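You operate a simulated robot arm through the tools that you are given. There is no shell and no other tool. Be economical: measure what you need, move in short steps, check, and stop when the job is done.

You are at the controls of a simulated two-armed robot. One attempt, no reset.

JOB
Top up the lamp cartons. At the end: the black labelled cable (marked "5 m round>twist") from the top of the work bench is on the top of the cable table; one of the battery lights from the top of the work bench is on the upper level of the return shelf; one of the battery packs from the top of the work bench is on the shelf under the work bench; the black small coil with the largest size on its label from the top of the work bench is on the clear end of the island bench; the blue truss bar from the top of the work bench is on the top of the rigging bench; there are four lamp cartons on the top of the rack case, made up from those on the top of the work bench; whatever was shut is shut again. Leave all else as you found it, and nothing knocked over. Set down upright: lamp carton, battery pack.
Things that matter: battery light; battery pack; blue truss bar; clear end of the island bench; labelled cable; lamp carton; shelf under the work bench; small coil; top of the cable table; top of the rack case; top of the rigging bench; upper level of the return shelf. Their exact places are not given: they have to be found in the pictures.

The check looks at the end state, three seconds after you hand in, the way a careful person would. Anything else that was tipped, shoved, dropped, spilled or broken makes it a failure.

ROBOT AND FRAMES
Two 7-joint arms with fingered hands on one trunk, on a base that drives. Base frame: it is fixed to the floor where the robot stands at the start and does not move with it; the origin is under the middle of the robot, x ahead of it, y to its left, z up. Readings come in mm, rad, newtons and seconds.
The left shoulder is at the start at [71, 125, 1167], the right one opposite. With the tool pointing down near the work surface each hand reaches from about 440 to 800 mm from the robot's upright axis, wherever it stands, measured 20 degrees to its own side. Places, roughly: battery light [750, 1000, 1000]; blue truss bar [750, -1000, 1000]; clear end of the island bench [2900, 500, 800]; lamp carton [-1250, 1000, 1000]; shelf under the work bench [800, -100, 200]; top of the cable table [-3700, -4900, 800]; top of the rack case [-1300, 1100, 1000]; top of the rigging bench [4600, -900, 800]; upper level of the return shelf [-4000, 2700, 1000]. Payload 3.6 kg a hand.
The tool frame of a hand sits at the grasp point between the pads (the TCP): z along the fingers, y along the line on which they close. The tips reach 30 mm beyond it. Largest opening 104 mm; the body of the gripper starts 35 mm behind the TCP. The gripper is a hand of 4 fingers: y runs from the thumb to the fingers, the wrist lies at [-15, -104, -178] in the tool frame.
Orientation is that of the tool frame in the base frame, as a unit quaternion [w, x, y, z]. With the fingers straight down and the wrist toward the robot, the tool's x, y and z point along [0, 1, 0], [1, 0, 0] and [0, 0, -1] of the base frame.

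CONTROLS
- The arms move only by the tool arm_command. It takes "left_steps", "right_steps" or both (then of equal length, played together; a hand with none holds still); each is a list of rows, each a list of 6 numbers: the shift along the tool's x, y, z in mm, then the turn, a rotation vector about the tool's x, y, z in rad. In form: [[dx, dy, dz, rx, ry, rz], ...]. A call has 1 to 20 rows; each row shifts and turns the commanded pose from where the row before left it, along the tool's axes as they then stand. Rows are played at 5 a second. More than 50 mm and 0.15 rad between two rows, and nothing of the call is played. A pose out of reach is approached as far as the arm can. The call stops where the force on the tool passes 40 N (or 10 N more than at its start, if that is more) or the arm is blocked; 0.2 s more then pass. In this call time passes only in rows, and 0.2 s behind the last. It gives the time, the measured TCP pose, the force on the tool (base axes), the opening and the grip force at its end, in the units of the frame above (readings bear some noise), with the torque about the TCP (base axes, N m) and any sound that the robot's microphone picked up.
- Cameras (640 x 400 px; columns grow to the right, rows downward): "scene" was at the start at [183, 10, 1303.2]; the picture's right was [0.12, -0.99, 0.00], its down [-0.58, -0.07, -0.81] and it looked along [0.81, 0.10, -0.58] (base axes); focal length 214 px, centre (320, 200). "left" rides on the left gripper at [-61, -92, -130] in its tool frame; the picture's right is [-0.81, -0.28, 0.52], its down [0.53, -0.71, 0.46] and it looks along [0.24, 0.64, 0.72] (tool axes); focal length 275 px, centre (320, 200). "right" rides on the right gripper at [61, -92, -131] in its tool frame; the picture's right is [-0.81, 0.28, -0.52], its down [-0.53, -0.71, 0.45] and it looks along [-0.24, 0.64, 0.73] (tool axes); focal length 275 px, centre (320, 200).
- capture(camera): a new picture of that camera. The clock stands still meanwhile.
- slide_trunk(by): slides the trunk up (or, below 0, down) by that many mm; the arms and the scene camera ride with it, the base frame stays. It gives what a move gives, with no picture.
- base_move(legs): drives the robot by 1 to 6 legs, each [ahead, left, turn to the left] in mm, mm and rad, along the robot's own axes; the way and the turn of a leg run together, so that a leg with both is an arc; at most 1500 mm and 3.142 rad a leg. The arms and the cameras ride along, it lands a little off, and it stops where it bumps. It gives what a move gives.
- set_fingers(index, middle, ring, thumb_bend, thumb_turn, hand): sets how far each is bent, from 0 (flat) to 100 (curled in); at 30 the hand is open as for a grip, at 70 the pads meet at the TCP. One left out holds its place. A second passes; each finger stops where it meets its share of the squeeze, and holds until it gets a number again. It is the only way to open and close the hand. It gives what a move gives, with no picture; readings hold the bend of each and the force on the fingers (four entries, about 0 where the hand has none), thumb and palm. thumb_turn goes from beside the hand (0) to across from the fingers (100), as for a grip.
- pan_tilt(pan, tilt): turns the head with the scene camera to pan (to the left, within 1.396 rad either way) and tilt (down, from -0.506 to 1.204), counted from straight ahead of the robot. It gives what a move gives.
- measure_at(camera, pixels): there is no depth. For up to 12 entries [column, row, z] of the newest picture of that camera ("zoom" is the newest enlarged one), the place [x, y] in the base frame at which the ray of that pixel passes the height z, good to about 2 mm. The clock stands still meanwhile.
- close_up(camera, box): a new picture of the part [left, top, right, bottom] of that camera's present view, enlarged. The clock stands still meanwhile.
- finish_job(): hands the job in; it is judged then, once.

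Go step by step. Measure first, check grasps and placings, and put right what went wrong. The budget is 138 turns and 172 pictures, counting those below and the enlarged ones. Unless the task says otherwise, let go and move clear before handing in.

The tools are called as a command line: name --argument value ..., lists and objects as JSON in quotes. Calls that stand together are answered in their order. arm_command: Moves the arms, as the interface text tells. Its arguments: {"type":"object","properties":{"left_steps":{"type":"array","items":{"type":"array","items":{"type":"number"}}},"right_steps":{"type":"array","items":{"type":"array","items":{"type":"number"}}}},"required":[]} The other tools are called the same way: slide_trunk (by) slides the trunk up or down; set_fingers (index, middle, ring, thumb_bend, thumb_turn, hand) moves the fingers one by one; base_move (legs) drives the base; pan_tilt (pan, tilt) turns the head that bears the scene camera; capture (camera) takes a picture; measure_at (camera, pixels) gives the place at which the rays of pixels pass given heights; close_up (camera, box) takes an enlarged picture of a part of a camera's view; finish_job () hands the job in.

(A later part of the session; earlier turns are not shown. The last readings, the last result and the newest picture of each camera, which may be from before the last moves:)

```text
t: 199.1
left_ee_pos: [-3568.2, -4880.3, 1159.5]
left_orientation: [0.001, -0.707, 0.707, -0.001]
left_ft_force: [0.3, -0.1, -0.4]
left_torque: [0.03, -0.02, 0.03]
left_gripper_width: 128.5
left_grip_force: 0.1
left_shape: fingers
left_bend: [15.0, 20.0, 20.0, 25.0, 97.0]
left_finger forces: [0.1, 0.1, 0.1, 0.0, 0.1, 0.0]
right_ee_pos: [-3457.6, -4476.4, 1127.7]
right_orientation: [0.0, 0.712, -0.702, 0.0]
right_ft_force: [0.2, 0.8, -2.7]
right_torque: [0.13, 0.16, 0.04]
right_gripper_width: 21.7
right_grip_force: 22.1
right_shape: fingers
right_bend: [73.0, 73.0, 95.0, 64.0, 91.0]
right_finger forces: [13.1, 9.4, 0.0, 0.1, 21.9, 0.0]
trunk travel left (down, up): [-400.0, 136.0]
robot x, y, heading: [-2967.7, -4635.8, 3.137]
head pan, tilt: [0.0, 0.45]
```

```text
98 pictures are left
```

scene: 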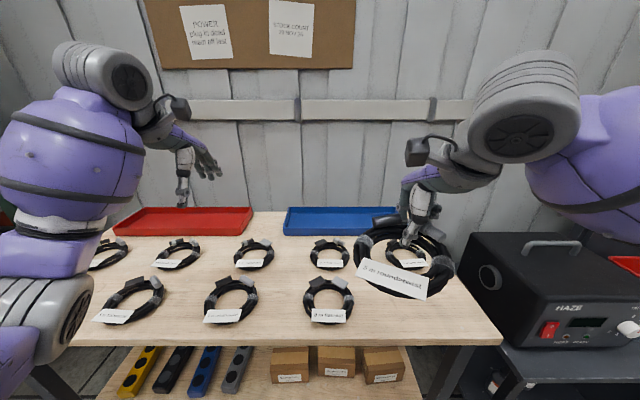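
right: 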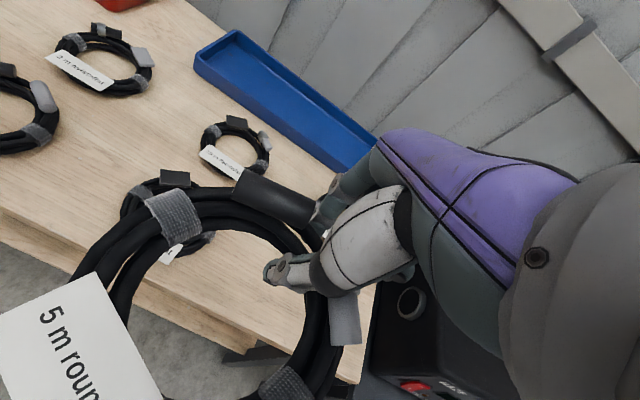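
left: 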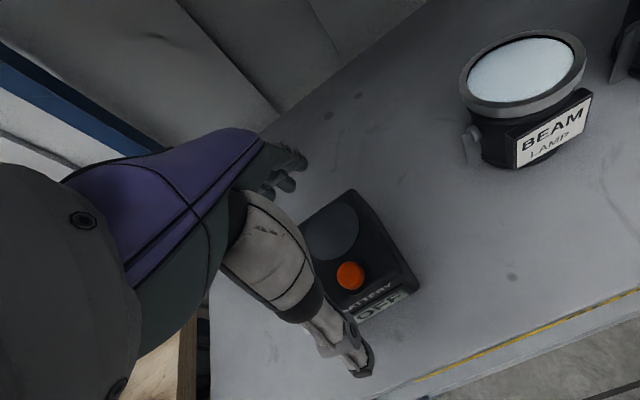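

A cable shows through my ring (px 410,255), so I'll measure where the last column and the table's right edge really are.

measure_at --camera "right" --pixels '[[235, 145, 840], [268, 160, 840], [165, 215, 840], [212, 238, 840], [375, 285, 840], [345, 382, 840], [95, 60, 840], [200, 60, 840], [130, 305, 840]]'

measure_at --camera "scene" --pixels '[[328, 300, 840], [328, 255, 840], [410, 255, 840], [500, 343, 840], [445, 265, 840], [75, 345, 840], [353, 300, 840], [378, 255, 840]]'

```text
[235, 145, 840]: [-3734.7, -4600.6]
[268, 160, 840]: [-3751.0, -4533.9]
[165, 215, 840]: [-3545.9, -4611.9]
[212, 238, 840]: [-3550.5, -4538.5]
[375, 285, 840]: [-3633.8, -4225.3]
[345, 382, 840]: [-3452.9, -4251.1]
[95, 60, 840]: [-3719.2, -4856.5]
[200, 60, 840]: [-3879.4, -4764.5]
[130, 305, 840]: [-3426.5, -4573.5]
```

```text
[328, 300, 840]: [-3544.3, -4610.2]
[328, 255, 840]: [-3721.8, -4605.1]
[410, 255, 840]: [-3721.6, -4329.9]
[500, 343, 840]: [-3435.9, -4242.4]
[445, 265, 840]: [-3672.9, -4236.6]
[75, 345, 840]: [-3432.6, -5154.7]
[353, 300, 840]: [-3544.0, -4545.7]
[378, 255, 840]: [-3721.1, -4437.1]
```

Fifth back-row cable likely at (−3722,−4330); the front-right place around (−3526,−4350) looks empty. I'll move the hand over it and look down.

arm_command --right_steps '[[-32, 30.2, 0, 0, 0, 0], [-32, 30.2, 0, 0, 0, 0], [-32, 30.2, 0, 0, 0, 0], [-32, 30.2, 0, 0, 0, 0], [0, 0, 40, 0, 0, 0], [0, 0, 40, 0, 0, 0]]'

pan_tilt --pan -0.3 --tilt 0.7

close_up --camera "scene" --box '[200, 60, 440, 260]'

capture --camera "right"

```text
t: 200.5
left_ee_pos: [-3567.9, -4880.0, 1159.5]
left_orientation: [-0.001, 0.708, -0.707, 0.0]
left_ft_force: [0.1, 0.1, -0.4]
left_torque: [-0.01, 0.01, 0.0]
left_gripper_width: 128.2
left_grip_force: 0.2
left_shape: fingers
left_bend: [15.0, 20.0, 20.0, 25.0, 97.0]
left_finger forces: [0.1, 0.1, 0.0, 0.0, 0.1, 0.0]
right_ee_pos: [-3580.7, -4349.5, 1046.8]
right_orientation: [0.001, 0.712, -0.702, -0.001]
right_ft_force: [-0.1, -0.3, -4.0]
right_torque: [0.14, 0.18, 0.0]
right_gripper_width: 21.7
right_grip_force: 22.4
right_shape: fingers
right_bend: [73.0, 73.0, 95.0, 64.0, 91.0]
right_finger forces: [13.0, 9.6, 0.1, 0.0, 22.3, 0.0]
trunk travel left (down, up): [-400.0, 136.0]
robot x, y, heading: [-2967.2, -4630.7, 3.136]
head pan, tilt: [0.0, 0.45]
```

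```text
t: 201.3
left_ee_pos: [-3566.6, -4881.0, 1158.5]
left_orientation: [0.0, 0.708, -0.707, 0.0]
left_ft_force: [0.3, 0.1, -0.4]
left_torque: [-0.01, 0.0, 0.0]
left_gripper_width: 128.3
left_grip_force: 0.1
left_shape: fingers
left_bend: [15.0, 20.0, 20.0, 25.0, 97.0]
left_finger forces: [0.1, 0.1, 0.0, 0.1, 0.0, 0.0]
right_ee_pos: [-3581.3, -4350.1, 1046.1]
right_orientation: [0.0, 0.712, -0.702, -0.001]
right_ft_force: [-0.8, -0.4, -3.2]
right_torque: [0.16, 0.16, -0.01]
right_gripper_width: 21.7
right_grip_force: 22.5
right_shape: fingers
right_bend: [73.0, 73.0, 95.0, 64.0, 91.0]
right_finger forces: [13.0, 9.7, 0.0, 0.1, 22.4, 0.0]
trunk travel left (down, up): [-400.0, 136.0]
robot x, y, heading: [-2966.6, -4634.0, 3.142]
head pan, tilt: [-0.3, 0.7]
```

```text
2.00 times, centred on (320, 160) of scene
```

zoom: 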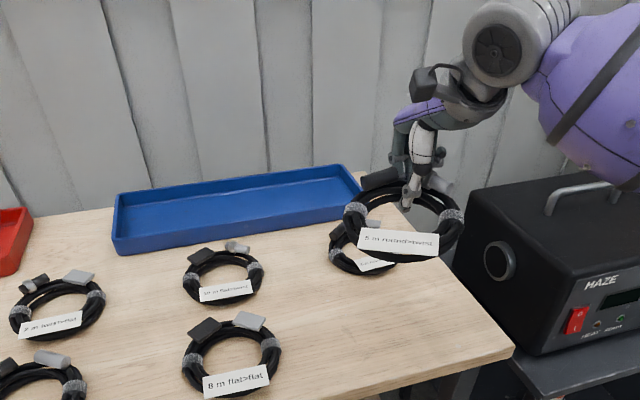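

```text
96 pictures are left
```

right: 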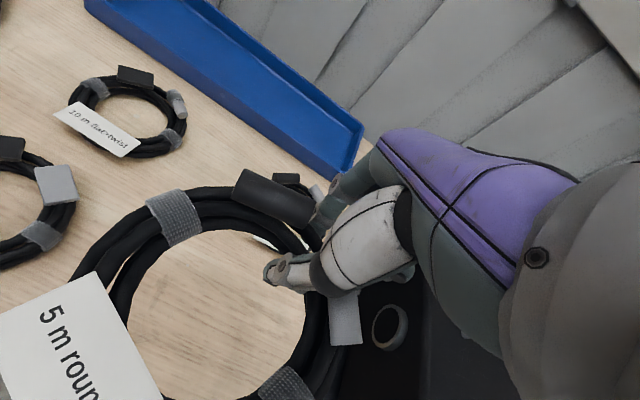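

The front-right spot is empty; one cable sits behind. I'll measure its front limit and the table corner before lowering.

measure_at --camera "zoom" --pixels '[[330, 245, 845], [362, 274, 842], [395, 264, 845], [513, 350, 840], [228, 305, 842], [265, 265, 845], [280, 355, 845]]'

```text
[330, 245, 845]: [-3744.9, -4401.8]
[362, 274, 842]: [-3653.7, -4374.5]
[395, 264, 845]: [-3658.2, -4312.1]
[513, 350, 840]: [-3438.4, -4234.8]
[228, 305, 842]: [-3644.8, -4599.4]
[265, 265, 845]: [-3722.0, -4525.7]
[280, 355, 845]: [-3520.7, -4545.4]
```

I'll move 8 mm back and lower carefully until contact.

arm_command --right_steps '[[0, -8, 30, 0, 0, 0], [0, 0, 40, 0, 0, 0], [0, 0, 40, 0, 0, 0], [0, 0, 25, 0, 0, 0], [0, 0, 10, 0, 0, 0]]'

close_up --camera "scene" --box '[280, 110, 480, 260]'

capture --camera "right"

```text
t: 202.5
left_ee_pos: [-3566.9, -4880.8, 1160.5]
left_orientation: [-0.001, 0.707, -0.707, 0.0]
left_ft_force: [-0.5, -0.1, -0.2]
left_torque: [-0.02, -0.01, -0.02]
left_gripper_width: 128.5
left_grip_force: 0.2
left_shape: fingers
left_bend: [15.0, 20.0, 20.0, 25.0, 97.0]
left_finger forces: [0.0, 0.0, 0.1, 0.0, 0.1, 0.1]
right_ee_pos: [-3573.9, -4350.3, 902.1]
right_orientation: [0.001, 0.712, -0.703, -0.001]
right_ft_force: [0.2, -0.4, -2.9]
right_torque: [0.11, 0.19, -0.01]
right_gripper_width: 21.5
right_grip_force: 22.5
right_shape: fingers
right_bend: [73.0, 73.0, 95.0, 64.0, 91.0]
right_finger forces: [13.0, 9.3, 0.0, 0.0, 22.2, 0.0]
trunk travel left (down, up): [-400.0, 136.0]
robot x, y, heading: [-2968.5, -4634.9, 3.138]
head pan, tilt: [-0.3, 0.7]
```

```text
2.67 times, centred on (380, 185) of scene
```

zoom: 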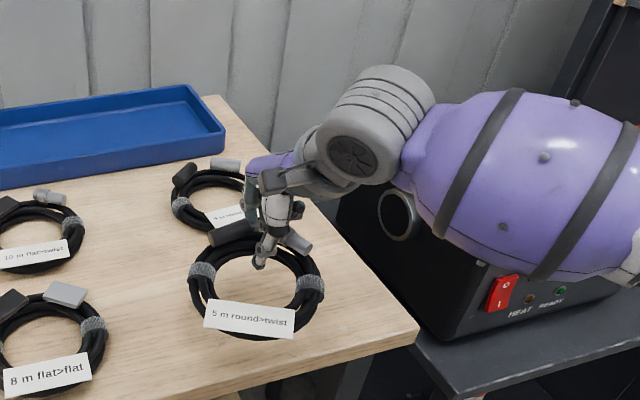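

```text
94 pictures are left
```

right: 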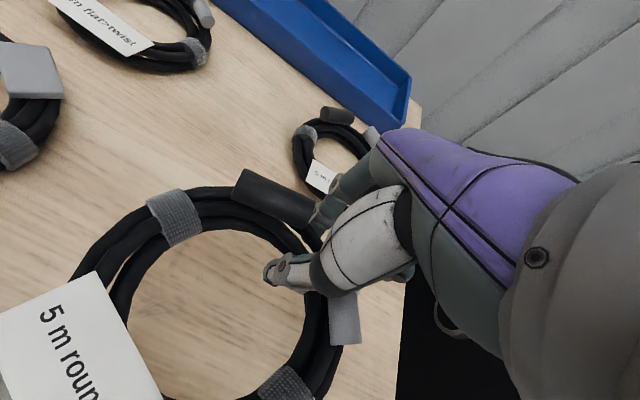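

Still hanging freely (−2.9 N). I'll lower further in small steps until touch.

arm_command --right_steps '[[0, 0, 6, 0, 0, 0], [0, 0, 6, 0, 0, 0], [0, 0, 5, 0, 0, 0], [0, 0, 5, 0, 0, 0]]'

close_up --camera "scene" --box '[280, 110, 480, 260]'

```text
t: 203.5
left_ee_pos: [-3566.3, -4880.3, 1158.7]
left_orientation: [0.001, -0.707, 0.707, 0.0]
left_ft_force: [0.2, -0.5, -0.1]
left_torque: [-0.03, 0.0, 0.02]
left_gripper_width: 128.2
left_grip_force: 0.0
left_shape: fingers
left_bend: [15.0, 20.0, 20.0, 25.0, 97.0]
left_finger forces: [0.1, 0.0, 0.0, 0.0, 0.0, 0.0]
right_ee_pos: [-3573.3, -4349.8, 879.2]
right_orientation: [0.0, 0.712, -0.703, -0.001]
right_ft_force: [-0.6, 0.8, -2.6]
right_torque: [0.1, 0.13, 0.02]
right_gripper_width: 21.6
right_grip_force: 22.1
right_shape: fingers
right_bend: [73.0, 73.0, 95.0, 64.0, 91.0]
right_finger forces: [13.1, 9.3, 0.0, 0.0, 22.0, 0.0]
trunk travel left (down, up): [-400.0, 136.0]
robot x, y, heading: [-2967.2, -4631.4, 3.14]
head pan, tilt: [-0.3, 0.7]
```

```text
2.67 times, centred on (380, 185) of scene
```

zoom: 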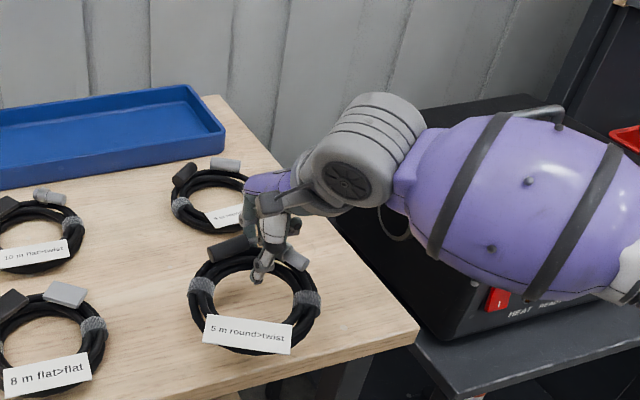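

Not touching yet. I'll go down a few more millimetres, watching the force.

arm_command --right_steps '[[0, 0, 4, 0, 0, 0], [0, 0, 4, 0, 0, 0], [0, 0, 3, 0, 0, 0]]'

pan_tilt --pan -0.6 --tilt 0.7

capture --camera "scene"

```text
t: 204.3
left_ee_pos: [-3567.2, -4879.6, 1159.5]
left_orientation: [0.0, -0.707, 0.707, -0.001]
left_ft_force: [-0.3, 0.3, 0.0]
left_torque: [-0.02, 0.01, 0.0]
left_gripper_width: 128.6
left_grip_force: 0.0
left_shape: fingers
left_bend: [15.0, 20.0, 20.0, 25.0, 97.0]
left_finger forces: [0.1, 0.0, 0.0, 0.0, 0.1, 0.1]
right_ee_pos: [-3574.4, -4350.4, 869.1]
right_orientation: [0.0, 0.712, -0.702, -0.001]
right_ft_force: [0.3, 0.9, -3.6]
right_torque: [0.09, 0.14, -0.03]
right_gripper_width: 21.6
right_grip_force: 22.4
right_shape: fingers
right_bend: [73.0, 73.0, 95.0, 64.0, 91.0]
right_finger forces: [12.9, 9.5, 0.0, 0.0, 22.1, 0.0]
trunk travel left (down, up): [-400.0, 136.0]
robot x, y, heading: [-2964.0, -4627.7, 3.142]
head pan, tilt: [-0.3, 0.7]
```

```text
t: 205.1
left_ee_pos: [-3566.4, -4881.8, 1160.0]
left_orientation: [0.0, -0.707, 0.707, -0.001]
left_ft_force: [-0.7, 0.1, 0.5]
left_torque: [0.01, 0.02, -0.02]
left_gripper_width: 128.4
left_grip_force: 0.1
left_shape: fingers
left_bend: [15.0, 20.0, 20.0, 25.0, 97.0]
left_finger forces: [0.0, 0.0, 0.1, 0.0, 0.0, 0.1]
right_ee_pos: [-3573.0, -4349.9, 868.4]
right_orientation: [0.001, 0.712, -0.702, 0.0]
right_ft_force: [0.2, 0.1, -1.9]
right_torque: [0.11, 0.18, 0.01]
right_gripper_width: 21.5
right_grip_force: 22.2
right_shape: fingers
right_bend: [73.0, 73.0, 95.0, 64.0, 91.0]
right_finger forces: [13.0, 9.5, 0.1, 0.0, 22.1, 0.1]
trunk travel left (down, up): [-400.0, 136.0]
robot x, y, heading: [-2970.6, -4630.2, 3.142]
head pan, tilt: [-0.6, 0.7]
```

```text
92 pictures are left
```

scene: 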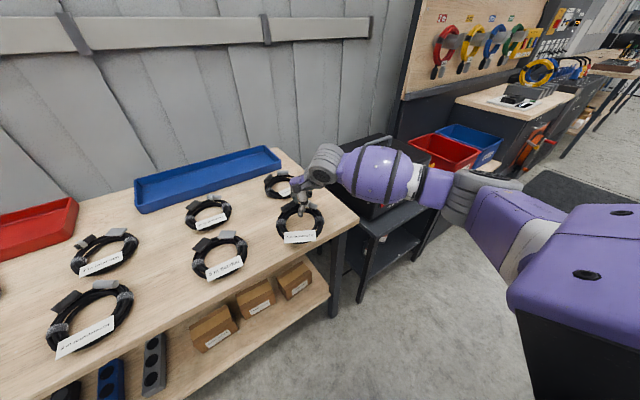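

Still free at z≈868, so the table is lower than 830. I'll continue down in 5 mm steps.

arm_command --right_steps '[[0, 0, 5, 0, 0, 0], [0, 0, 5, 0, 0, 0], [0, 0, 5, 0, 0, 0], [0, 0, 4, 0, 0, 0]]'

close_up --camera "scene" --box '[240, 130, 400, 260]'

```text
t: 206.1
left_ee_pos: [-3567.6, -4880.3, 1160.4]
left_orientation: [0.0, -0.707, 0.708, -0.001]
left_ft_force: [0.2, 0.3, 0.3]
left_torque: [0.02, 0.0, 0.0]
left_gripper_width: 128.5
left_grip_force: 0.0
left_shape: fingers
left_bend: [15.0, 20.0, 20.0, 25.0, 97.0]
left_finger forces: [0.0, 0.0, 0.1, 0.1, 0.1, 0.0]
right_ee_pos: [-3573.5, -4350.6, 849.2]
right_orientation: [0.0, 0.712, -0.702, 0.001]
right_ft_force: [-0.1, -0.7, -3.3]
right_torque: [0.11, 0.14, -0.01]
right_gripper_width: 21.4
right_grip_force: 22.0
right_shape: fingers
right_bend: [73.0, 73.0, 95.0, 64.0, 91.0]
right_finger forces: [13.0, 9.4, 0.0, 0.1, 22.1, 0.0]
trunk travel left (down, up): [-400.0, 136.0]
robot x, y, heading: [-2968.4, -4633.1, 3.137]
head pan, tilt: [-0.6, 0.7]
```

```text
3.08 times, centred on (320, 195) of scene
```

zoom: 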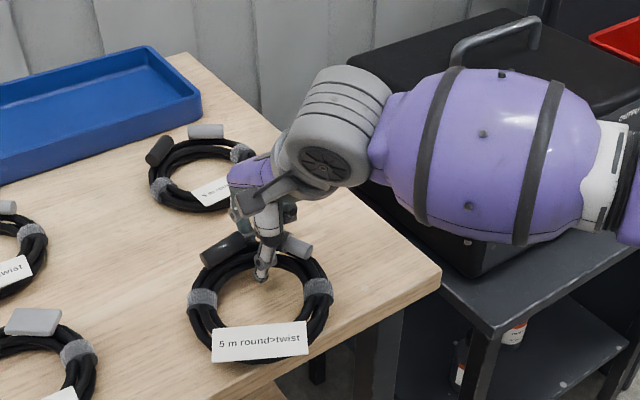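

By comparing two viewpoints the table is nearer z≈795, so its edge is about x≈−3462 and my ring would overhang. I'll shift 38 mm further in and lower more.

arm_command --right_steps '[[0, 38, -4, 0, 0, 0], [0, 0, 8, 0, 0, 0], [0, 0, 5, 0, 0, 0], [0, 0, 5, 0, 0, 0]]'

close_up --camera "scene" --box '[240, 130, 400, 260]'

capture --camera "right"

```text
t: 207.1
left_ee_pos: [-3567.0, -4880.7, 1159.6]
left_orientation: [0.0, -0.706, 0.708, 0.001]
left_ft_force: [0.0, -0.2, 0.2]
left_torque: [0.05, 0.02, -0.01]
left_gripper_width: 128.0
left_grip_force: 0.1
left_shape: fingers
left_bend: [15.0, 20.0, 20.0, 25.0, 97.0]
left_finger forces: [0.1, 0.0, 0.0, 0.0, 0.0, 0.0]
right_ee_pos: [-3610.3, -4349.7, 836.4]
right_orientation: [0.001, 0.712, -0.702, -0.001]
right_ft_force: [-0.9, 0.9, 0.0]
right_torque: [-0.08, -0.1, 0.07]
right_gripper_width: 21.4
right_grip_force: 21.9
right_shape: fingers
right_bend: [72.0, 73.0, 95.0, 65.0, 91.0]
right_finger forces: [14.5, 8.5, 0.1, 0.0, 21.0, 0.0]
trunk travel left (down, up): [-400.0, 136.0]
robot x, y, heading: [-2968.5, -4631.9, 3.135]
head pan, tilt: [-0.6, 0.7]
```

```text
3.08 times, centred on (320, 195) of scene
```

zoom: 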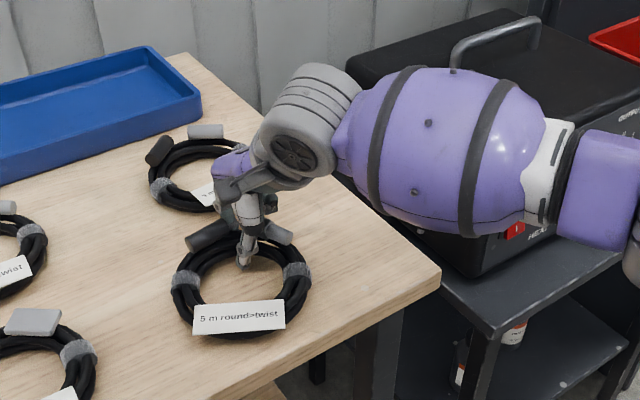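

```text
89 pictures are left
```

right: 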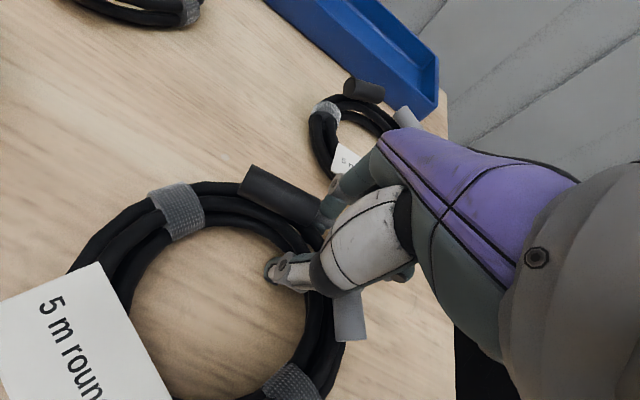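

Contact made (force to 0, torque gone). I'll open the hand moderately and rise.

set_fingers --hand "right" --index 45 --middle 45 --ring 50 --thumb_bend 40

arm_command --right_steps '[[0, 0, -10, 0, 0, 0], [0, 0, -20, 0, 0, 0], [0, 0, -30, 0, 0, 0]]'

capture --camera "right"

close_up --camera "scene" --box '[240, 130, 400, 260]'

```text
t: 208.1
left_ee_pos: [-3566.4, -4880.9, 1159.9]
left_orientation: [0.001, -0.707, 0.708, 0.0]
left_ft_force: [0.7, 0.5, -0.2]
left_torque: [-0.02, -0.02, -0.02]
left_gripper_width: 128.5
left_grip_force: 0.0
left_shape: fingers
left_bend: [15.0, 20.0, 20.0, 25.0, 97.0]
left_finger forces: [0.0, 0.1, 0.1, 0.1, 0.0, 0.0]
right_ee_pos: [-3609.8, -4350.8, 837.3]
right_orientation: [0.001, 0.712, -0.703, -0.001]
right_ft_force: [0.8, -0.1, 0.2]
right_torque: [0.01, -0.01, -0.01]
right_gripper_width: 71.8
right_grip_force: 0.3
right_shape: fingers
right_bend: [45.0, 45.0, 50.0, 40.0, 97.0]
right_finger forces: [0.0, 0.0, 0.1, 0.0, 0.5, 0.1]
trunk travel left (down, up): [-400.0, 136.0]
robot x, y, heading: [-2969.3, -4633.5, 3.138]
head pan, tilt: [-0.6, 0.7]
```

```text
t: 208.9
left_ee_pos: [-3567.7, -4881.4, 1158.9]
left_orientation: [0.0, -0.707, 0.707, 0.0]
left_ft_force: [0.6, 0.1, -0.2]
left_torque: [0.0, -0.04, 0.0]
left_gripper_width: 128.0
left_grip_force: 0.2
left_shape: fingers
left_bend: [15.0, 20.0, 20.0, 25.0, 97.0]
left_finger forces: [0.0, 0.0, 0.0, 0.0, 0.0, 0.0]
right_ee_pos: [-3609.4, -4351.3, 898.3]
right_orientation: [-0.001, 0.712, -0.702, 0.0]
right_ft_force: [0.1, 0.3, 0.1]
right_torque: [0.0, -0.02, -0.05]
right_gripper_width: 71.6
right_grip_force: 0.1
right_shape: fingers
right_bend: [45.0, 45.0, 50.0, 40.0, 97.0]
right_finger forces: [0.1, 0.1, 0.0, 0.1, 0.0, 0.0]
trunk travel left (down, up): [-400.0, 136.0]
robot x, y, heading: [-2969.3, -4633.2, 3.138]
head pan, tilt: [-0.6, 0.7]
```

```text
88 pictures are left
```

right: 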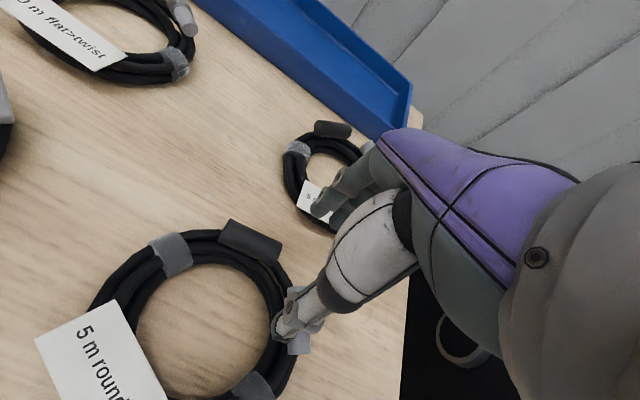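

```text
3.08 times, centred on (320, 195) of scene
```

zoom: 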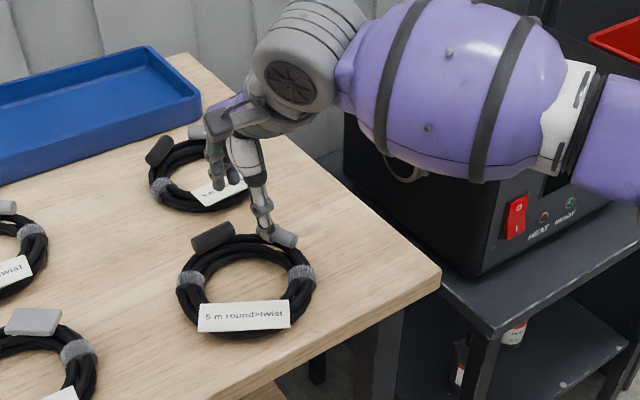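

The cable lies flat on the cable table, tag readable. I'll raise the hand, back away across the open floor and head back toward the bench's right end.

arm_command --right_steps '[[0, 0, -45, 0, 0, 0], [0, 0, -45, 0, 0, 0], [0, 0, -45, 0, 0, 0], [0, 0, -45, 0, 0, 0], [0, 0, -45, 0, 0, 0]]'

base_move --legs '[[-1500, 0, 0], [0, 0, -1.57]]'

pan_tilt --pan -0.6 --tilt 0.3

capture --camera "scene"

```text
t: 210.1
left_ee_pos: [-3566.8, -4882.1, 1158.6]
left_orientation: [-0.001, -0.707, 0.707, 0.0]
left_ft_force: [0.2, 0.4, -0.2]
left_torque: [-0.01, 0.02, 0.0]
left_gripper_width: 128.3
left_grip_force: 0.1
left_shape: fingers
left_bend: [15.0, 20.0, 20.0, 25.0, 97.0]
left_finger forces: [0.0, 0.1, 0.1, 0.1, 0.0, 0.1]
right_ee_pos: [-3610.9, -4352.0, 1121.5]
right_orientation: [-0.001, 0.712, -0.702, -0.001]
right_ft_force: [-0.3, -0.3, -0.7]
right_torque: [0.02, 0.0, 0.0]
right_gripper_width: 71.3
right_grip_force: 0.1
right_shape: fingers
right_bend: [45.0, 45.0, 50.0, 40.0, 97.0]
right_finger forces: [0.0, 0.0, 0.0, 0.0, 0.0, 0.0]
trunk travel left (down, up): [-400.0, 136.0]
robot x, y, heading: [-2966.6, -4632.7, 3.139]
head pan, tilt: [-0.6, 0.7]
```

```text
t: 221.3
left_ee_pos: [-1723.0, -4025.0, 1159.2]
left_orientation: [-0.001, -0.004, 1.0, -0.001]
left_ft_force: [0.6, 0.2, -0.3]
left_torque: [0.02, -0.02, -0.02]
left_gripper_width: 128.2
left_grip_force: 0.1
left_shape: fingers
left_bend: [15.0, 20.0, 20.0, 25.0, 97.0]
left_finger forces: [0.0, 0.0, 0.0, 0.0, 0.1, 0.0]
right_ee_pos: [-1194.7, -3977.6, 1121.4]
right_orientation: [0.0, -0.011, 1.0, 0.001]
right_ft_force: [0.3, -0.1, -0.7]
right_torque: [-0.01, 0.0, 0.03]
right_gripper_width: 71.8
right_grip_force: 0.1
right_shape: fingers
right_bend: [45.0, 45.0, 50.0, 40.0, 97.0]
right_finger forces: [0.1, 0.0, 0.0, 0.0, 0.0, 0.1]
trunk travel left (down, up): [-400.0, 136.0]
robot x, y, heading: [-1466.3, -4625.0, 1.574]
head pan, tilt: [-0.6, 0.7]
```

```text
t: 222.2
left_ee_pos: [-1724.3, -4026.3, 1159.8]
left_orientation: [-0.001, -0.003, 1.0, 0.0]
left_ft_force: [0.6, -0.5, 1.3]
left_torque: [0.05, 0.01, 0.03]
left_gripper_width: 128.3
left_grip_force: 0.1
left_shape: fingers
left_bend: [15.0, 20.0, 20.0, 25.0, 97.0]
left_finger forces: [0.0, 0.0, 0.0, 0.0, 0.0, 0.0]
right_ee_pos: [-1194.2, -3976.7, 1122.1]
right_orientation: [0.0, -0.011, 1.0, 0.001]
right_ft_force: [-0.5, 0.7, 0.2]
right_torque: [0.02, -0.02, 0.01]
right_gripper_width: 71.6
right_grip_force: 0.0
right_shape: fingers
right_bend: [45.0, 45.0, 50.0, 40.0, 97.0]
right_finger forces: [0.1, 0.0, 0.0, 0.0, 0.0, 0.1]
trunk travel left (down, up): [-400.0, 136.0]
robot x, y, heading: [-1470.3, -4624.0, 1.576]
head pan, tilt: [-0.6, 0.3]
```

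```text
86 pictures are left
```

scene: 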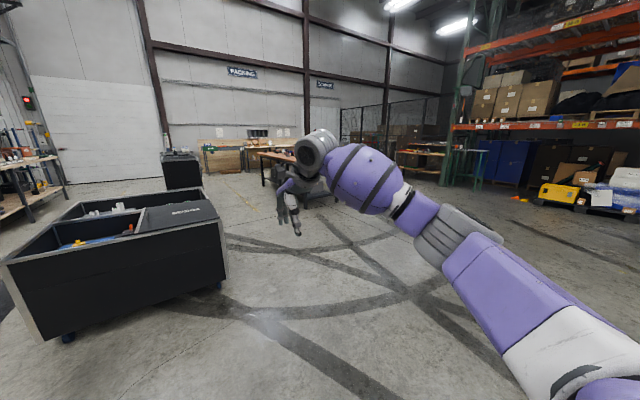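

The open floor to the workbench is clear (open case at left, px 110,270). I'll drive diagonally to x≈−320 and up to y≈−1000, then face the bench.

base_move --legs '[[1000, -600, 0], [1000, -550, 0], [1350, 0, 0], [0, 0, -1.57]]'

pan_tilt --pan 0.2 --tilt 0.5

capture --camera "scene"

```text
t: 243.7
left_ee_pos: [389.0, -1055.7, 1159.4]
left_orientation: [-0.001, 0.713, 0.701, -0.001]
left_ft_force: [0.2, -0.5, -0.3]
left_torque: [0.03, -0.03, -0.01]
left_gripper_width: 128.1
left_grip_force: 0.1
left_shape: fingers
left_bend: [15.0, 20.0, 20.0, 25.0, 97.0]
left_finger forces: [0.0, 0.1, 0.0, 0.0, 0.1, 0.0]
right_ee_pos: [425.4, -1584.6, 1120.7]
right_orientation: [0.0, 0.708, 0.706, 0.0]
right_ft_force: [0.7, -0.4, 0.1]
right_torque: [0.05, -0.03, 0.02]
right_gripper_width: 71.6
right_grip_force: 0.1
right_shape: fingers
right_bend: [45.0, 45.0, 50.0, 40.0, 97.0]
right_finger forces: [0.0, 0.0, 0.1, 0.1, 0.0, 0.0]
trunk travel left (down, up): [-400.0, 136.0]
robot x, y, heading: [-216.5, -1297.3, -0.021]
head pan, tilt: [-0.6, 0.3]
```

```text
t: 244.9
left_ee_pos: [388.2, -1055.8, 1159.6]
left_orientation: [-0.001, 0.713, 0.701, -0.002]
left_ft_force: [0.4, -0.3, 0.1]
left_torque: [-0.03, 0.01, -0.01]
left_gripper_width: 128.4
left_grip_force: 0.0
left_shape: fingers
left_bend: [15.0, 20.0, 20.0, 25.0, 97.0]
left_finger forces: [0.1, 0.0, 0.0, 0.0, 0.0, 0.0]
right_ee_pos: [424.8, -1585.7, 1121.6]
right_orientation: [0.001, 0.708, 0.706, 0.0]
right_ft_force: [-0.6, -0.5, 0.2]
right_torque: [0.01, -0.01, -0.01]
right_gripper_width: 71.5
right_grip_force: 0.0
right_shape: fingers
right_bend: [45.0, 45.0, 50.0, 40.0, 97.0]
right_finger forces: [0.1, 0.1, 0.1, 0.0, 0.1, 0.0]
trunk travel left (down, up): [-400.0, 136.0]
robot x, y, heading: [-214.6, -1295.0, -0.021]
head pan, tilt: [0.201, 0.499]
```

```text
85 pictures are left
```

scene: 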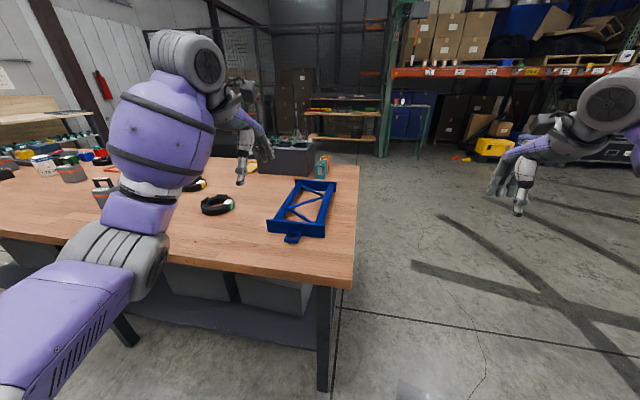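

The truss bar lies along x at the bench's right end (px 305,210). I'll enlarge it and the coils' labels.

close_up --camera "scene" --box '[180, 150, 360, 262]'

capture --camera "left"

measure_at --camera "scene" --pixels '[[268, 231, 870], [322, 238, 870], [296, 182, 870], [336, 182, 870], [291, 240, 870], [353, 280, 854], [360, 166, 854], [217, 206, 864], [199, 184, 864]]'

```text
3.56 times, centred on (270, 206) of scene
```

zoom: 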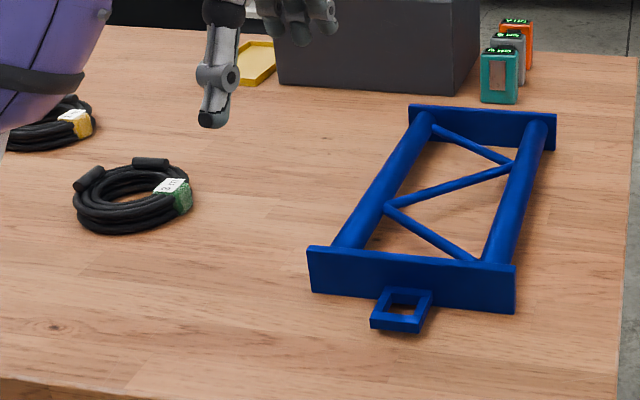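

```text
83 pictures are left
```

left: 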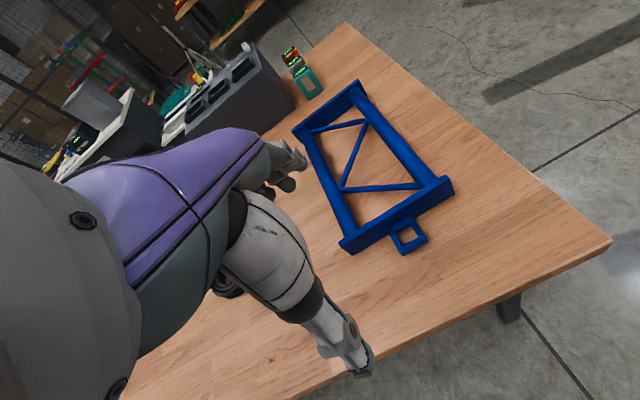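

```text
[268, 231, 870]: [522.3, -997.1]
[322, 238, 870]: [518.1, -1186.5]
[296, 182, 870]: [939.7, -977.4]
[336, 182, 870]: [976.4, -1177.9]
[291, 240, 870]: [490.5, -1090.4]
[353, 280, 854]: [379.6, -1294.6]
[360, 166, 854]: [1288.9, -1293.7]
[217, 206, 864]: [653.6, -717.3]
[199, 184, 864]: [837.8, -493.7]
```

The truss is 435×190 mm with a middle diagonal through its centre; gripping that diagonal at the centre with the right hand will balance it. I'll drive to (0,−850) and look at it and at the coil labels.

base_move --legs '[[205, 450, 0.02]]'

pan_tilt --pan 0.3 --tilt 0.7

capture --camera "scene"

capture --camera "right"

capture --camera "left"

```text
t: 247.8
left_ee_pos: [591.0, -596.3, 1159.7]
left_orientation: [0.0, 0.707, 0.708, -0.001]
left_ft_force: [-0.3, 0.8, 0.8]
left_torque: [-0.04, 0.0, 0.04]
left_gripper_width: 128.4
left_grip_force: 0.1
left_shape: fingers
left_bend: [15.0, 20.0, 20.0, 25.0, 97.0]
left_finger forces: [0.0, 0.0, 0.0, 0.1, 0.0, 0.0]
right_ee_pos: [638.1, -1127.4, 1121.9]
right_orientation: [0.001, 0.701, 0.713, 0.0]
right_ft_force: [0.2, 0.5, 0.2]
right_torque: [0.0, -0.01, 0.0]
right_gripper_width: 71.8
right_grip_force: 0.0
right_shape: fingers
right_bend: [45.0, 45.0, 50.0, 40.0, 97.0]
right_finger forces: [0.0, 0.0, 0.0, 0.0, 0.0, 0.0]
trunk travel left (down, up): [-400.0, 136.0]
robot x, y, heading: [-2.9, -849.3, 0.002]
head pan, tilt: [0.201, 0.499]
```

```text
t: 248.5
left_ee_pos: [591.3, -597.8, 1159.0]
left_orientation: [-0.001, 0.706, 0.708, 0.0]
left_ft_force: [0.2, 0.4, -1.2]
left_torque: [0.0, -0.04, 0.01]
left_gripper_width: 128.1
left_grip_force: 0.0
left_shape: fingers
left_bend: [15.0, 20.0, 20.0, 25.0, 97.0]
left_finger forces: [0.0, 0.1, 0.0, 0.1, 0.1, 0.0]
right_ee_pos: [637.9, -1127.6, 1121.0]
right_orientation: [0.001, 0.701, 0.713, 0.001]
right_ft_force: [-0.2, 0.2, -0.1]
right_torque: [-0.02, -0.01, -0.05]
right_gripper_width: 71.5
right_grip_force: 0.0
right_shape: fingers
right_bend: [45.0, 45.0, 50.0, 40.0, 97.0]
right_finger forces: [0.0, 0.0, 0.1, 0.0, 0.1, 0.0]
trunk travel left (down, up): [-400.0, 136.0]
robot x, y, heading: [-8.1, -850.3, 0.0]
head pan, tilt: [0.3, 0.7]
```

```text
82 pictures are left
```

scene: 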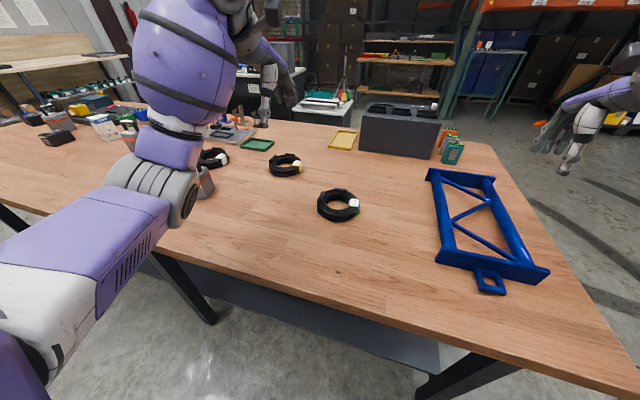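

```text
81 pictures are left
```

right: 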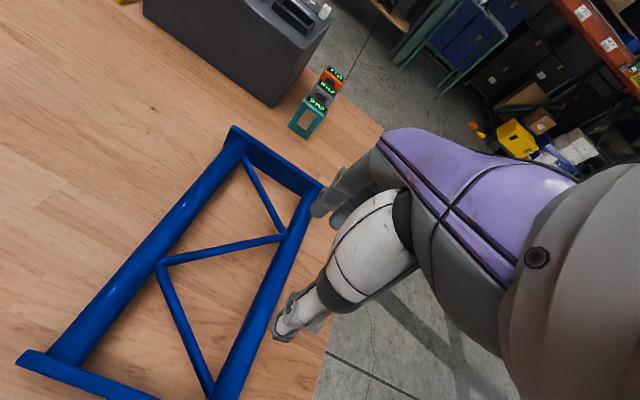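

```text
80 pictures are left
```

left: 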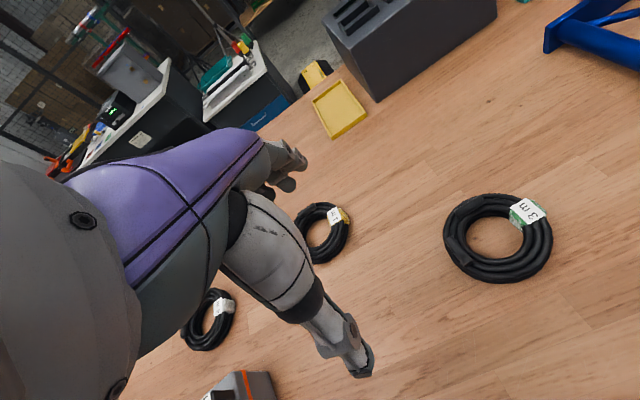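

Coil labels are visible: green tag "3 m", and two more. I'll enlarge them, and measure the truss's middle diagonal from the right view.

close_up --camera "left" --box '[170, 190, 362, 360]'

close_up --camera "scene" --box '[40, 100, 300, 220]'

measure_at --camera "right" --pixels '[[163, 263, 872], [283, 236, 872], [222, 250, 872], [245, 155, 872], [75, 345, 872], [310, 195, 872], [230, 380, 872], [213, 390, 872], [150, 265, 872], [295, 240, 872]]'

```text
2.35 times, centred on (266, 275) of left
```

zoom: 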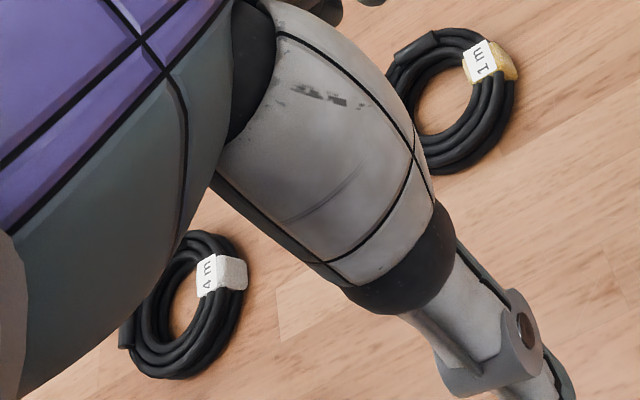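

```text
2.46 times, centred on (170, 160) of scene
```

zoom: 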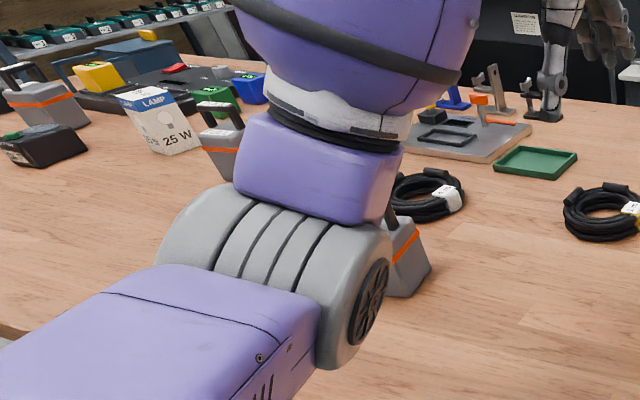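

```text
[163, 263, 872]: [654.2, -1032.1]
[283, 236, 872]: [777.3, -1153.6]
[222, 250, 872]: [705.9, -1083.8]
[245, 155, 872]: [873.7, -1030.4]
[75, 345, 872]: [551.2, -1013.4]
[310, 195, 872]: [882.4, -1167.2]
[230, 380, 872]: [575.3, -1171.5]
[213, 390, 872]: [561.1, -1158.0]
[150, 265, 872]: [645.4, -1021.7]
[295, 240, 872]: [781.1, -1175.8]
```

Tags read 4 m (white), 3 m (green), 1 m (yellow); the fourth by the cartons is still to be read. Now the truss: diagonal centre (714,−1093) at 45°. I'll set the fingers half open, turn the right hand 45° and lower above it.

set_fingers --hand "right" --index 45 --middle 47 --ring 47 --thumb_bend 45

arm_command --right_steps '[[16.6, 38.3, 0, 0, 0, 0], [16.6, 38.3, 0, 0, 0, 0], [0, 0, 20, 0, 0, -0.129], [0, 0, 30, 0, 0, -0.129], [0, 0, 30, 0, 0, -0.129], [0, 0, 30, 0, 0, -0.129], [0, 0, 30, 0, 0, -0.129], [0, 0, 30, 0, 0, -0.129], [0, 0, 20, 0, 0, 0]]'

capture --camera "right"

pan_tilt --pan -0.3 --tilt 0.7

close_up --camera "scene" --box '[220, 80, 420, 220]'

```text
t: 249.5
left_ee_pos: [591.6, -597.9, 1160.3]
left_orientation: [0.0, 0.707, 0.707, -0.001]
left_ft_force: [0.1, -0.6, 0.0]
left_torque: [0.0, 0.01, -0.01]
left_gripper_width: 128.2
left_grip_force: 0.1
left_shape: fingers
left_bend: [15.0, 20.0, 20.0, 25.0, 97.0]
left_finger forces: [0.0, 0.1, 0.1, 0.1, 0.0, 0.0]
right_ee_pos: [637.0, -1126.6, 1120.9]
right_orientation: [0.001, 0.701, 0.713, 0.001]
right_ft_force: [-0.6, -0.2, 0.4]
right_torque: [0.03, 0.03, 0.01]
right_gripper_width: 64.9
right_grip_force: 0.0
right_shape: fingers
right_bend: [45.0, 47.0, 47.0, 45.0, 97.0]
right_finger forces: [0.0, 0.0, 0.0, 0.1, 0.0, 0.1]
trunk travel left (down, up): [-400.0, 136.0]
robot x, y, heading: [-6.9, -850.4, 0.005]
head pan, tilt: [0.3, 0.7]
```

```text
t: 251.5
left_ee_pos: [591.9, -597.6, 1158.5]
left_orientation: [-0.001, 0.706, 0.708, 0.0]
left_ft_force: [0.1, 0.5, 0.3]
left_torque: [-0.02, 0.03, -0.02]
left_gripper_width: 128.5
left_grip_force: 0.2
left_shape: fingers
left_bend: [15.0, 20.0, 20.0, 25.0, 97.0]
left_finger forces: [0.1, 0.0, 0.1, 0.1, 0.0, 0.0]
right_ee_pos: [683.9, -1104.8, 1029.4]
right_orientation: [0.004, 0.617, 0.787, 0.001]
right_ft_force: [0.1, -0.3, 0.1]
right_torque: [-0.05, 0.0, -0.03]
right_gripper_width: 65.2
right_grip_force: 0.0
right_shape: fingers
right_bend: [45.0, 47.0, 47.0, 45.0, 97.0]
right_finger forces: [0.0, 0.0, 0.1, 0.0, 0.1, 0.0]
right hand out of reach, approached as far as the arm can: row 4, 5, 6, 7, 8
trunk travel left (down, up): [-400.0, 136.0]
robot x, y, heading: [-8.4, -850.3, 0.004]
head pan, tilt: [0.3, 0.7]
```

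```text
77 pictures are left
```

right: 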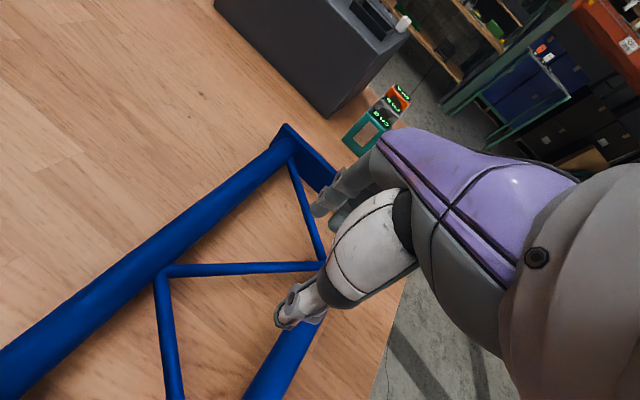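

```text
t: 252.5
left_ee_pos: [591.6, -597.6, 1159.9]
left_orientation: [-0.001, 0.706, 0.708, 0.0]
left_ft_force: [-0.1, -1.1, -0.2]
left_torque: [0.0, 0.02, 0.0]
left_gripper_width: 128.1
left_grip_force: 0.0
left_shape: fingers
left_bend: [15.0, 20.0, 20.0, 25.0, 97.0]
left_finger forces: [0.0, 0.1, 0.0, 0.0, 0.1, 0.1]
right_ee_pos: [683.9, -1106.1, 1031.3]
right_orientation: [0.004, 0.617, 0.787, 0.001]
right_ft_force: [-0.9, -0.1, -0.1]
right_torque: [-0.02, -0.03, 0.03]
right_gripper_width: 65.1
right_grip_force: 0.0
right_shape: fingers
right_bend: [45.0, 47.0, 47.0, 45.0, 97.0]
right_finger forces: [0.0, 0.0, 0.1, 0.0, 0.0, 0.0]
trunk travel left (down, up): [-400.0, 136.0]
robot x, y, heading: [-7.6, -845.9, 0.004]
head pan, tilt: [-0.3, 0.7]
```

```text
2.86 times, centred on (320, 150) of scene
```

zoom: 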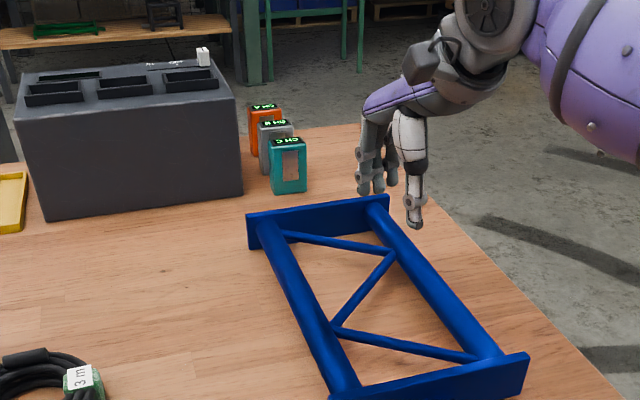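

The wrist cannot turn that far, so I'll turn the robot instead: shift right and face 0.6 rad left so the right hand comes square to the diagonal.

arm_command --right_steps '[[0, 0, -40, 0, 0, 0], [0, 0, -40, 0, 0, 0]]'

base_move --legs '[[0, -426, 0], [0, 0, 0.6]]'

capture --camera "right"

```text
t: 253.1
left_ee_pos: [589.7, -598.5, 1159.7]
left_orientation: [0.0, 0.706, 0.708, 0.0]
left_ft_force: [-1.2, 0.2, -0.2]
left_torque: [-0.03, -0.01, -0.03]
left_gripper_width: 128.2
left_grip_force: 0.0
left_shape: fingers
left_bend: [15.0, 20.0, 20.0, 25.0, 97.0]
left_finger forces: [0.0, 0.1, 0.0, 0.0, 0.0, 0.0]
right_ee_pos: [685.2, -1107.0, 1114.5]
right_orientation: [0.005, 0.617, 0.787, 0.002]
right_ft_force: [-0.3, 0.2, 0.0]
right_torque: [-0.01, 0.02, -0.04]
right_gripper_width: 65.2
right_grip_force: 0.2
right_shape: fingers
right_bend: [45.0, 47.0, 47.0, 45.0, 97.0]
right_finger forces: [0.1, 0.1, 0.0, 0.0, 0.0, 0.0]
trunk travel left (down, up): [-400.0, 136.0]
robot x, y, heading: [-6.7, -846.5, -0.004]
head pan, tilt: [-0.3, 0.7]
```

```text
t: 257.4
left_ee_pos: [342.8, -727.5, 1160.1]
left_orientation: [0.0, 0.463, 0.886, 0.0]
left_ft_force: [-0.3, -0.4, 0.0]
left_torque: [0.01, -0.01, -0.01]
left_gripper_width: 128.4
left_grip_force: 0.0
left_shape: fingers
left_bend: [15.0, 20.0, 20.0, 25.0, 97.0]
left_finger forces: [0.0, 0.1, 0.1, 0.1, 0.1, 0.0]
right_ee_pos: [710.0, -1093.8, 1113.4]
right_orientation: [0.003, 0.354, 0.935, 0.003]
right_ft_force: [0.0, 0.2, 0.5]
right_torque: [0.03, -0.03, 0.01]
right_gripper_width: 65.2
right_grip_force: 0.0
right_shape: fingers
right_bend: [45.0, 47.0, 47.0, 45.0, 97.0]
right_finger forces: [0.1, 0.0, 0.0, 0.0, 0.0, 0.0]
trunk travel left (down, up): [-400.0, 136.0]
robot x, y, heading: [-7.7, -1272.7, 0.606]
head pan, tilt: [-0.3, 0.7]
```

```text
75 pictures are left
```

right: 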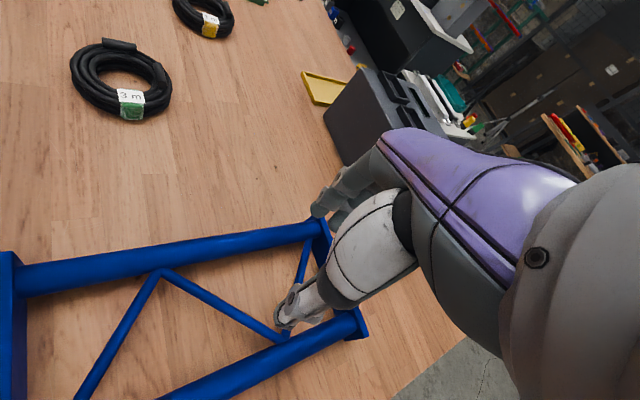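

The hand landed almost exactly over the centre. I'll re-measure the diagonal from here.

measure_at --camera "right" --pixels '[[165, 272, 872], [283, 340, 872], [224, 305, 872], [160, 272, 872], [318, 225, 885], [362, 322, 885], [13, 262, 885], [25, 285, 872], [310, 232, 872], [355, 320, 872]]'

```text
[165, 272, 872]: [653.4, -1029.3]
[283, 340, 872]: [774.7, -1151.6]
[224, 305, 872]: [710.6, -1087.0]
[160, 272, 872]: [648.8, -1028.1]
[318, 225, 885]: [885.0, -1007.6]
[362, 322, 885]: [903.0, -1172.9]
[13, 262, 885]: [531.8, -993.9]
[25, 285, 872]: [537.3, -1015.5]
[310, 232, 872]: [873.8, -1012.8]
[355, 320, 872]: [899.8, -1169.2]
```

The diagonal's midpoint is (714,−1090). I'll trim 6 mm and 0.06 rad, lower in stages to z≈890 and look.

arm_command --right_steps '[[0, 5.6, 40, 0, 0, 0.06], [0, 0, 40, 0, 0, 0], [0, 0, 40, 0, 0, 0], [0, 0, 40, 0, 0, 0], [0, 0, 30, 0, 0, 0], [0, 0, 18, 0, 0, 0], [0, 0, 14, 0, 0, 0]]'

capture --camera "right"

capture --camera "scene"

```text
t: 259.0
left_ee_pos: [342.3, -728.2, 1159.8]
left_orientation: [0.001, 0.464, 0.886, 0.0]
left_ft_force: [0.1, -0.5, 0.2]
left_torque: [0.02, 0.01, 0.01]
left_gripper_width: 128.2
left_grip_force: 0.1
left_shape: fingers
left_bend: [15.0, 20.0, 20.0, 25.0, 97.0]
left_finger forces: [0.0, 0.0, 0.0, 0.0, 0.0, 0.1]
right_ee_pos: [715.9, -1089.0, 893.8]
right_orientation: [0.003, 0.382, 0.924, 0.004]
right_ft_force: [0.7, 0.1, 3.9]
right_torque: [0.1, -0.15, -0.05]
right_gripper_width: 65.3
right_grip_force: 1.9
right_shape: fingers
right_bend: [45.0, 47.0, 47.0, 45.0, 97.0]
right_finger forces: [0.0, 4.0, 0.1, 0.0, 0.1, 0.0]
trunk travel left (down, up): [-400.0, 136.0]
robot x, y, heading: [-4.6, -1279.8, 0.605]
head pan, tilt: [-0.3, 0.7]
```

```text
74 pictures are left
```

right: 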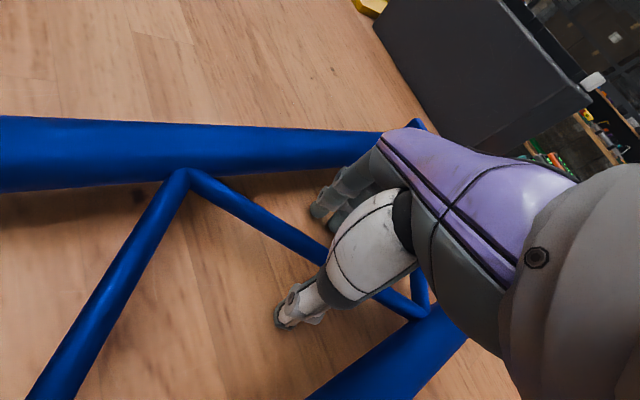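

```text
73 pictures are left
```

scene: 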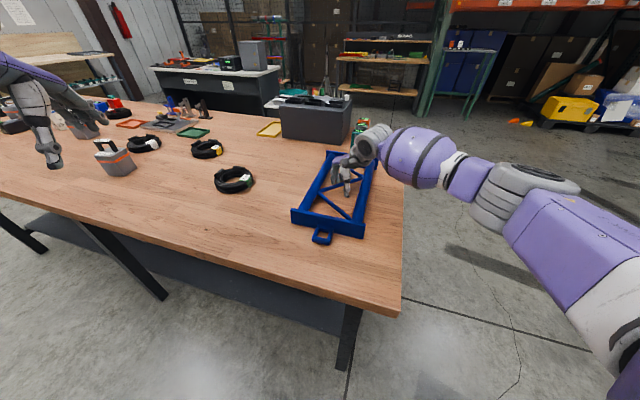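

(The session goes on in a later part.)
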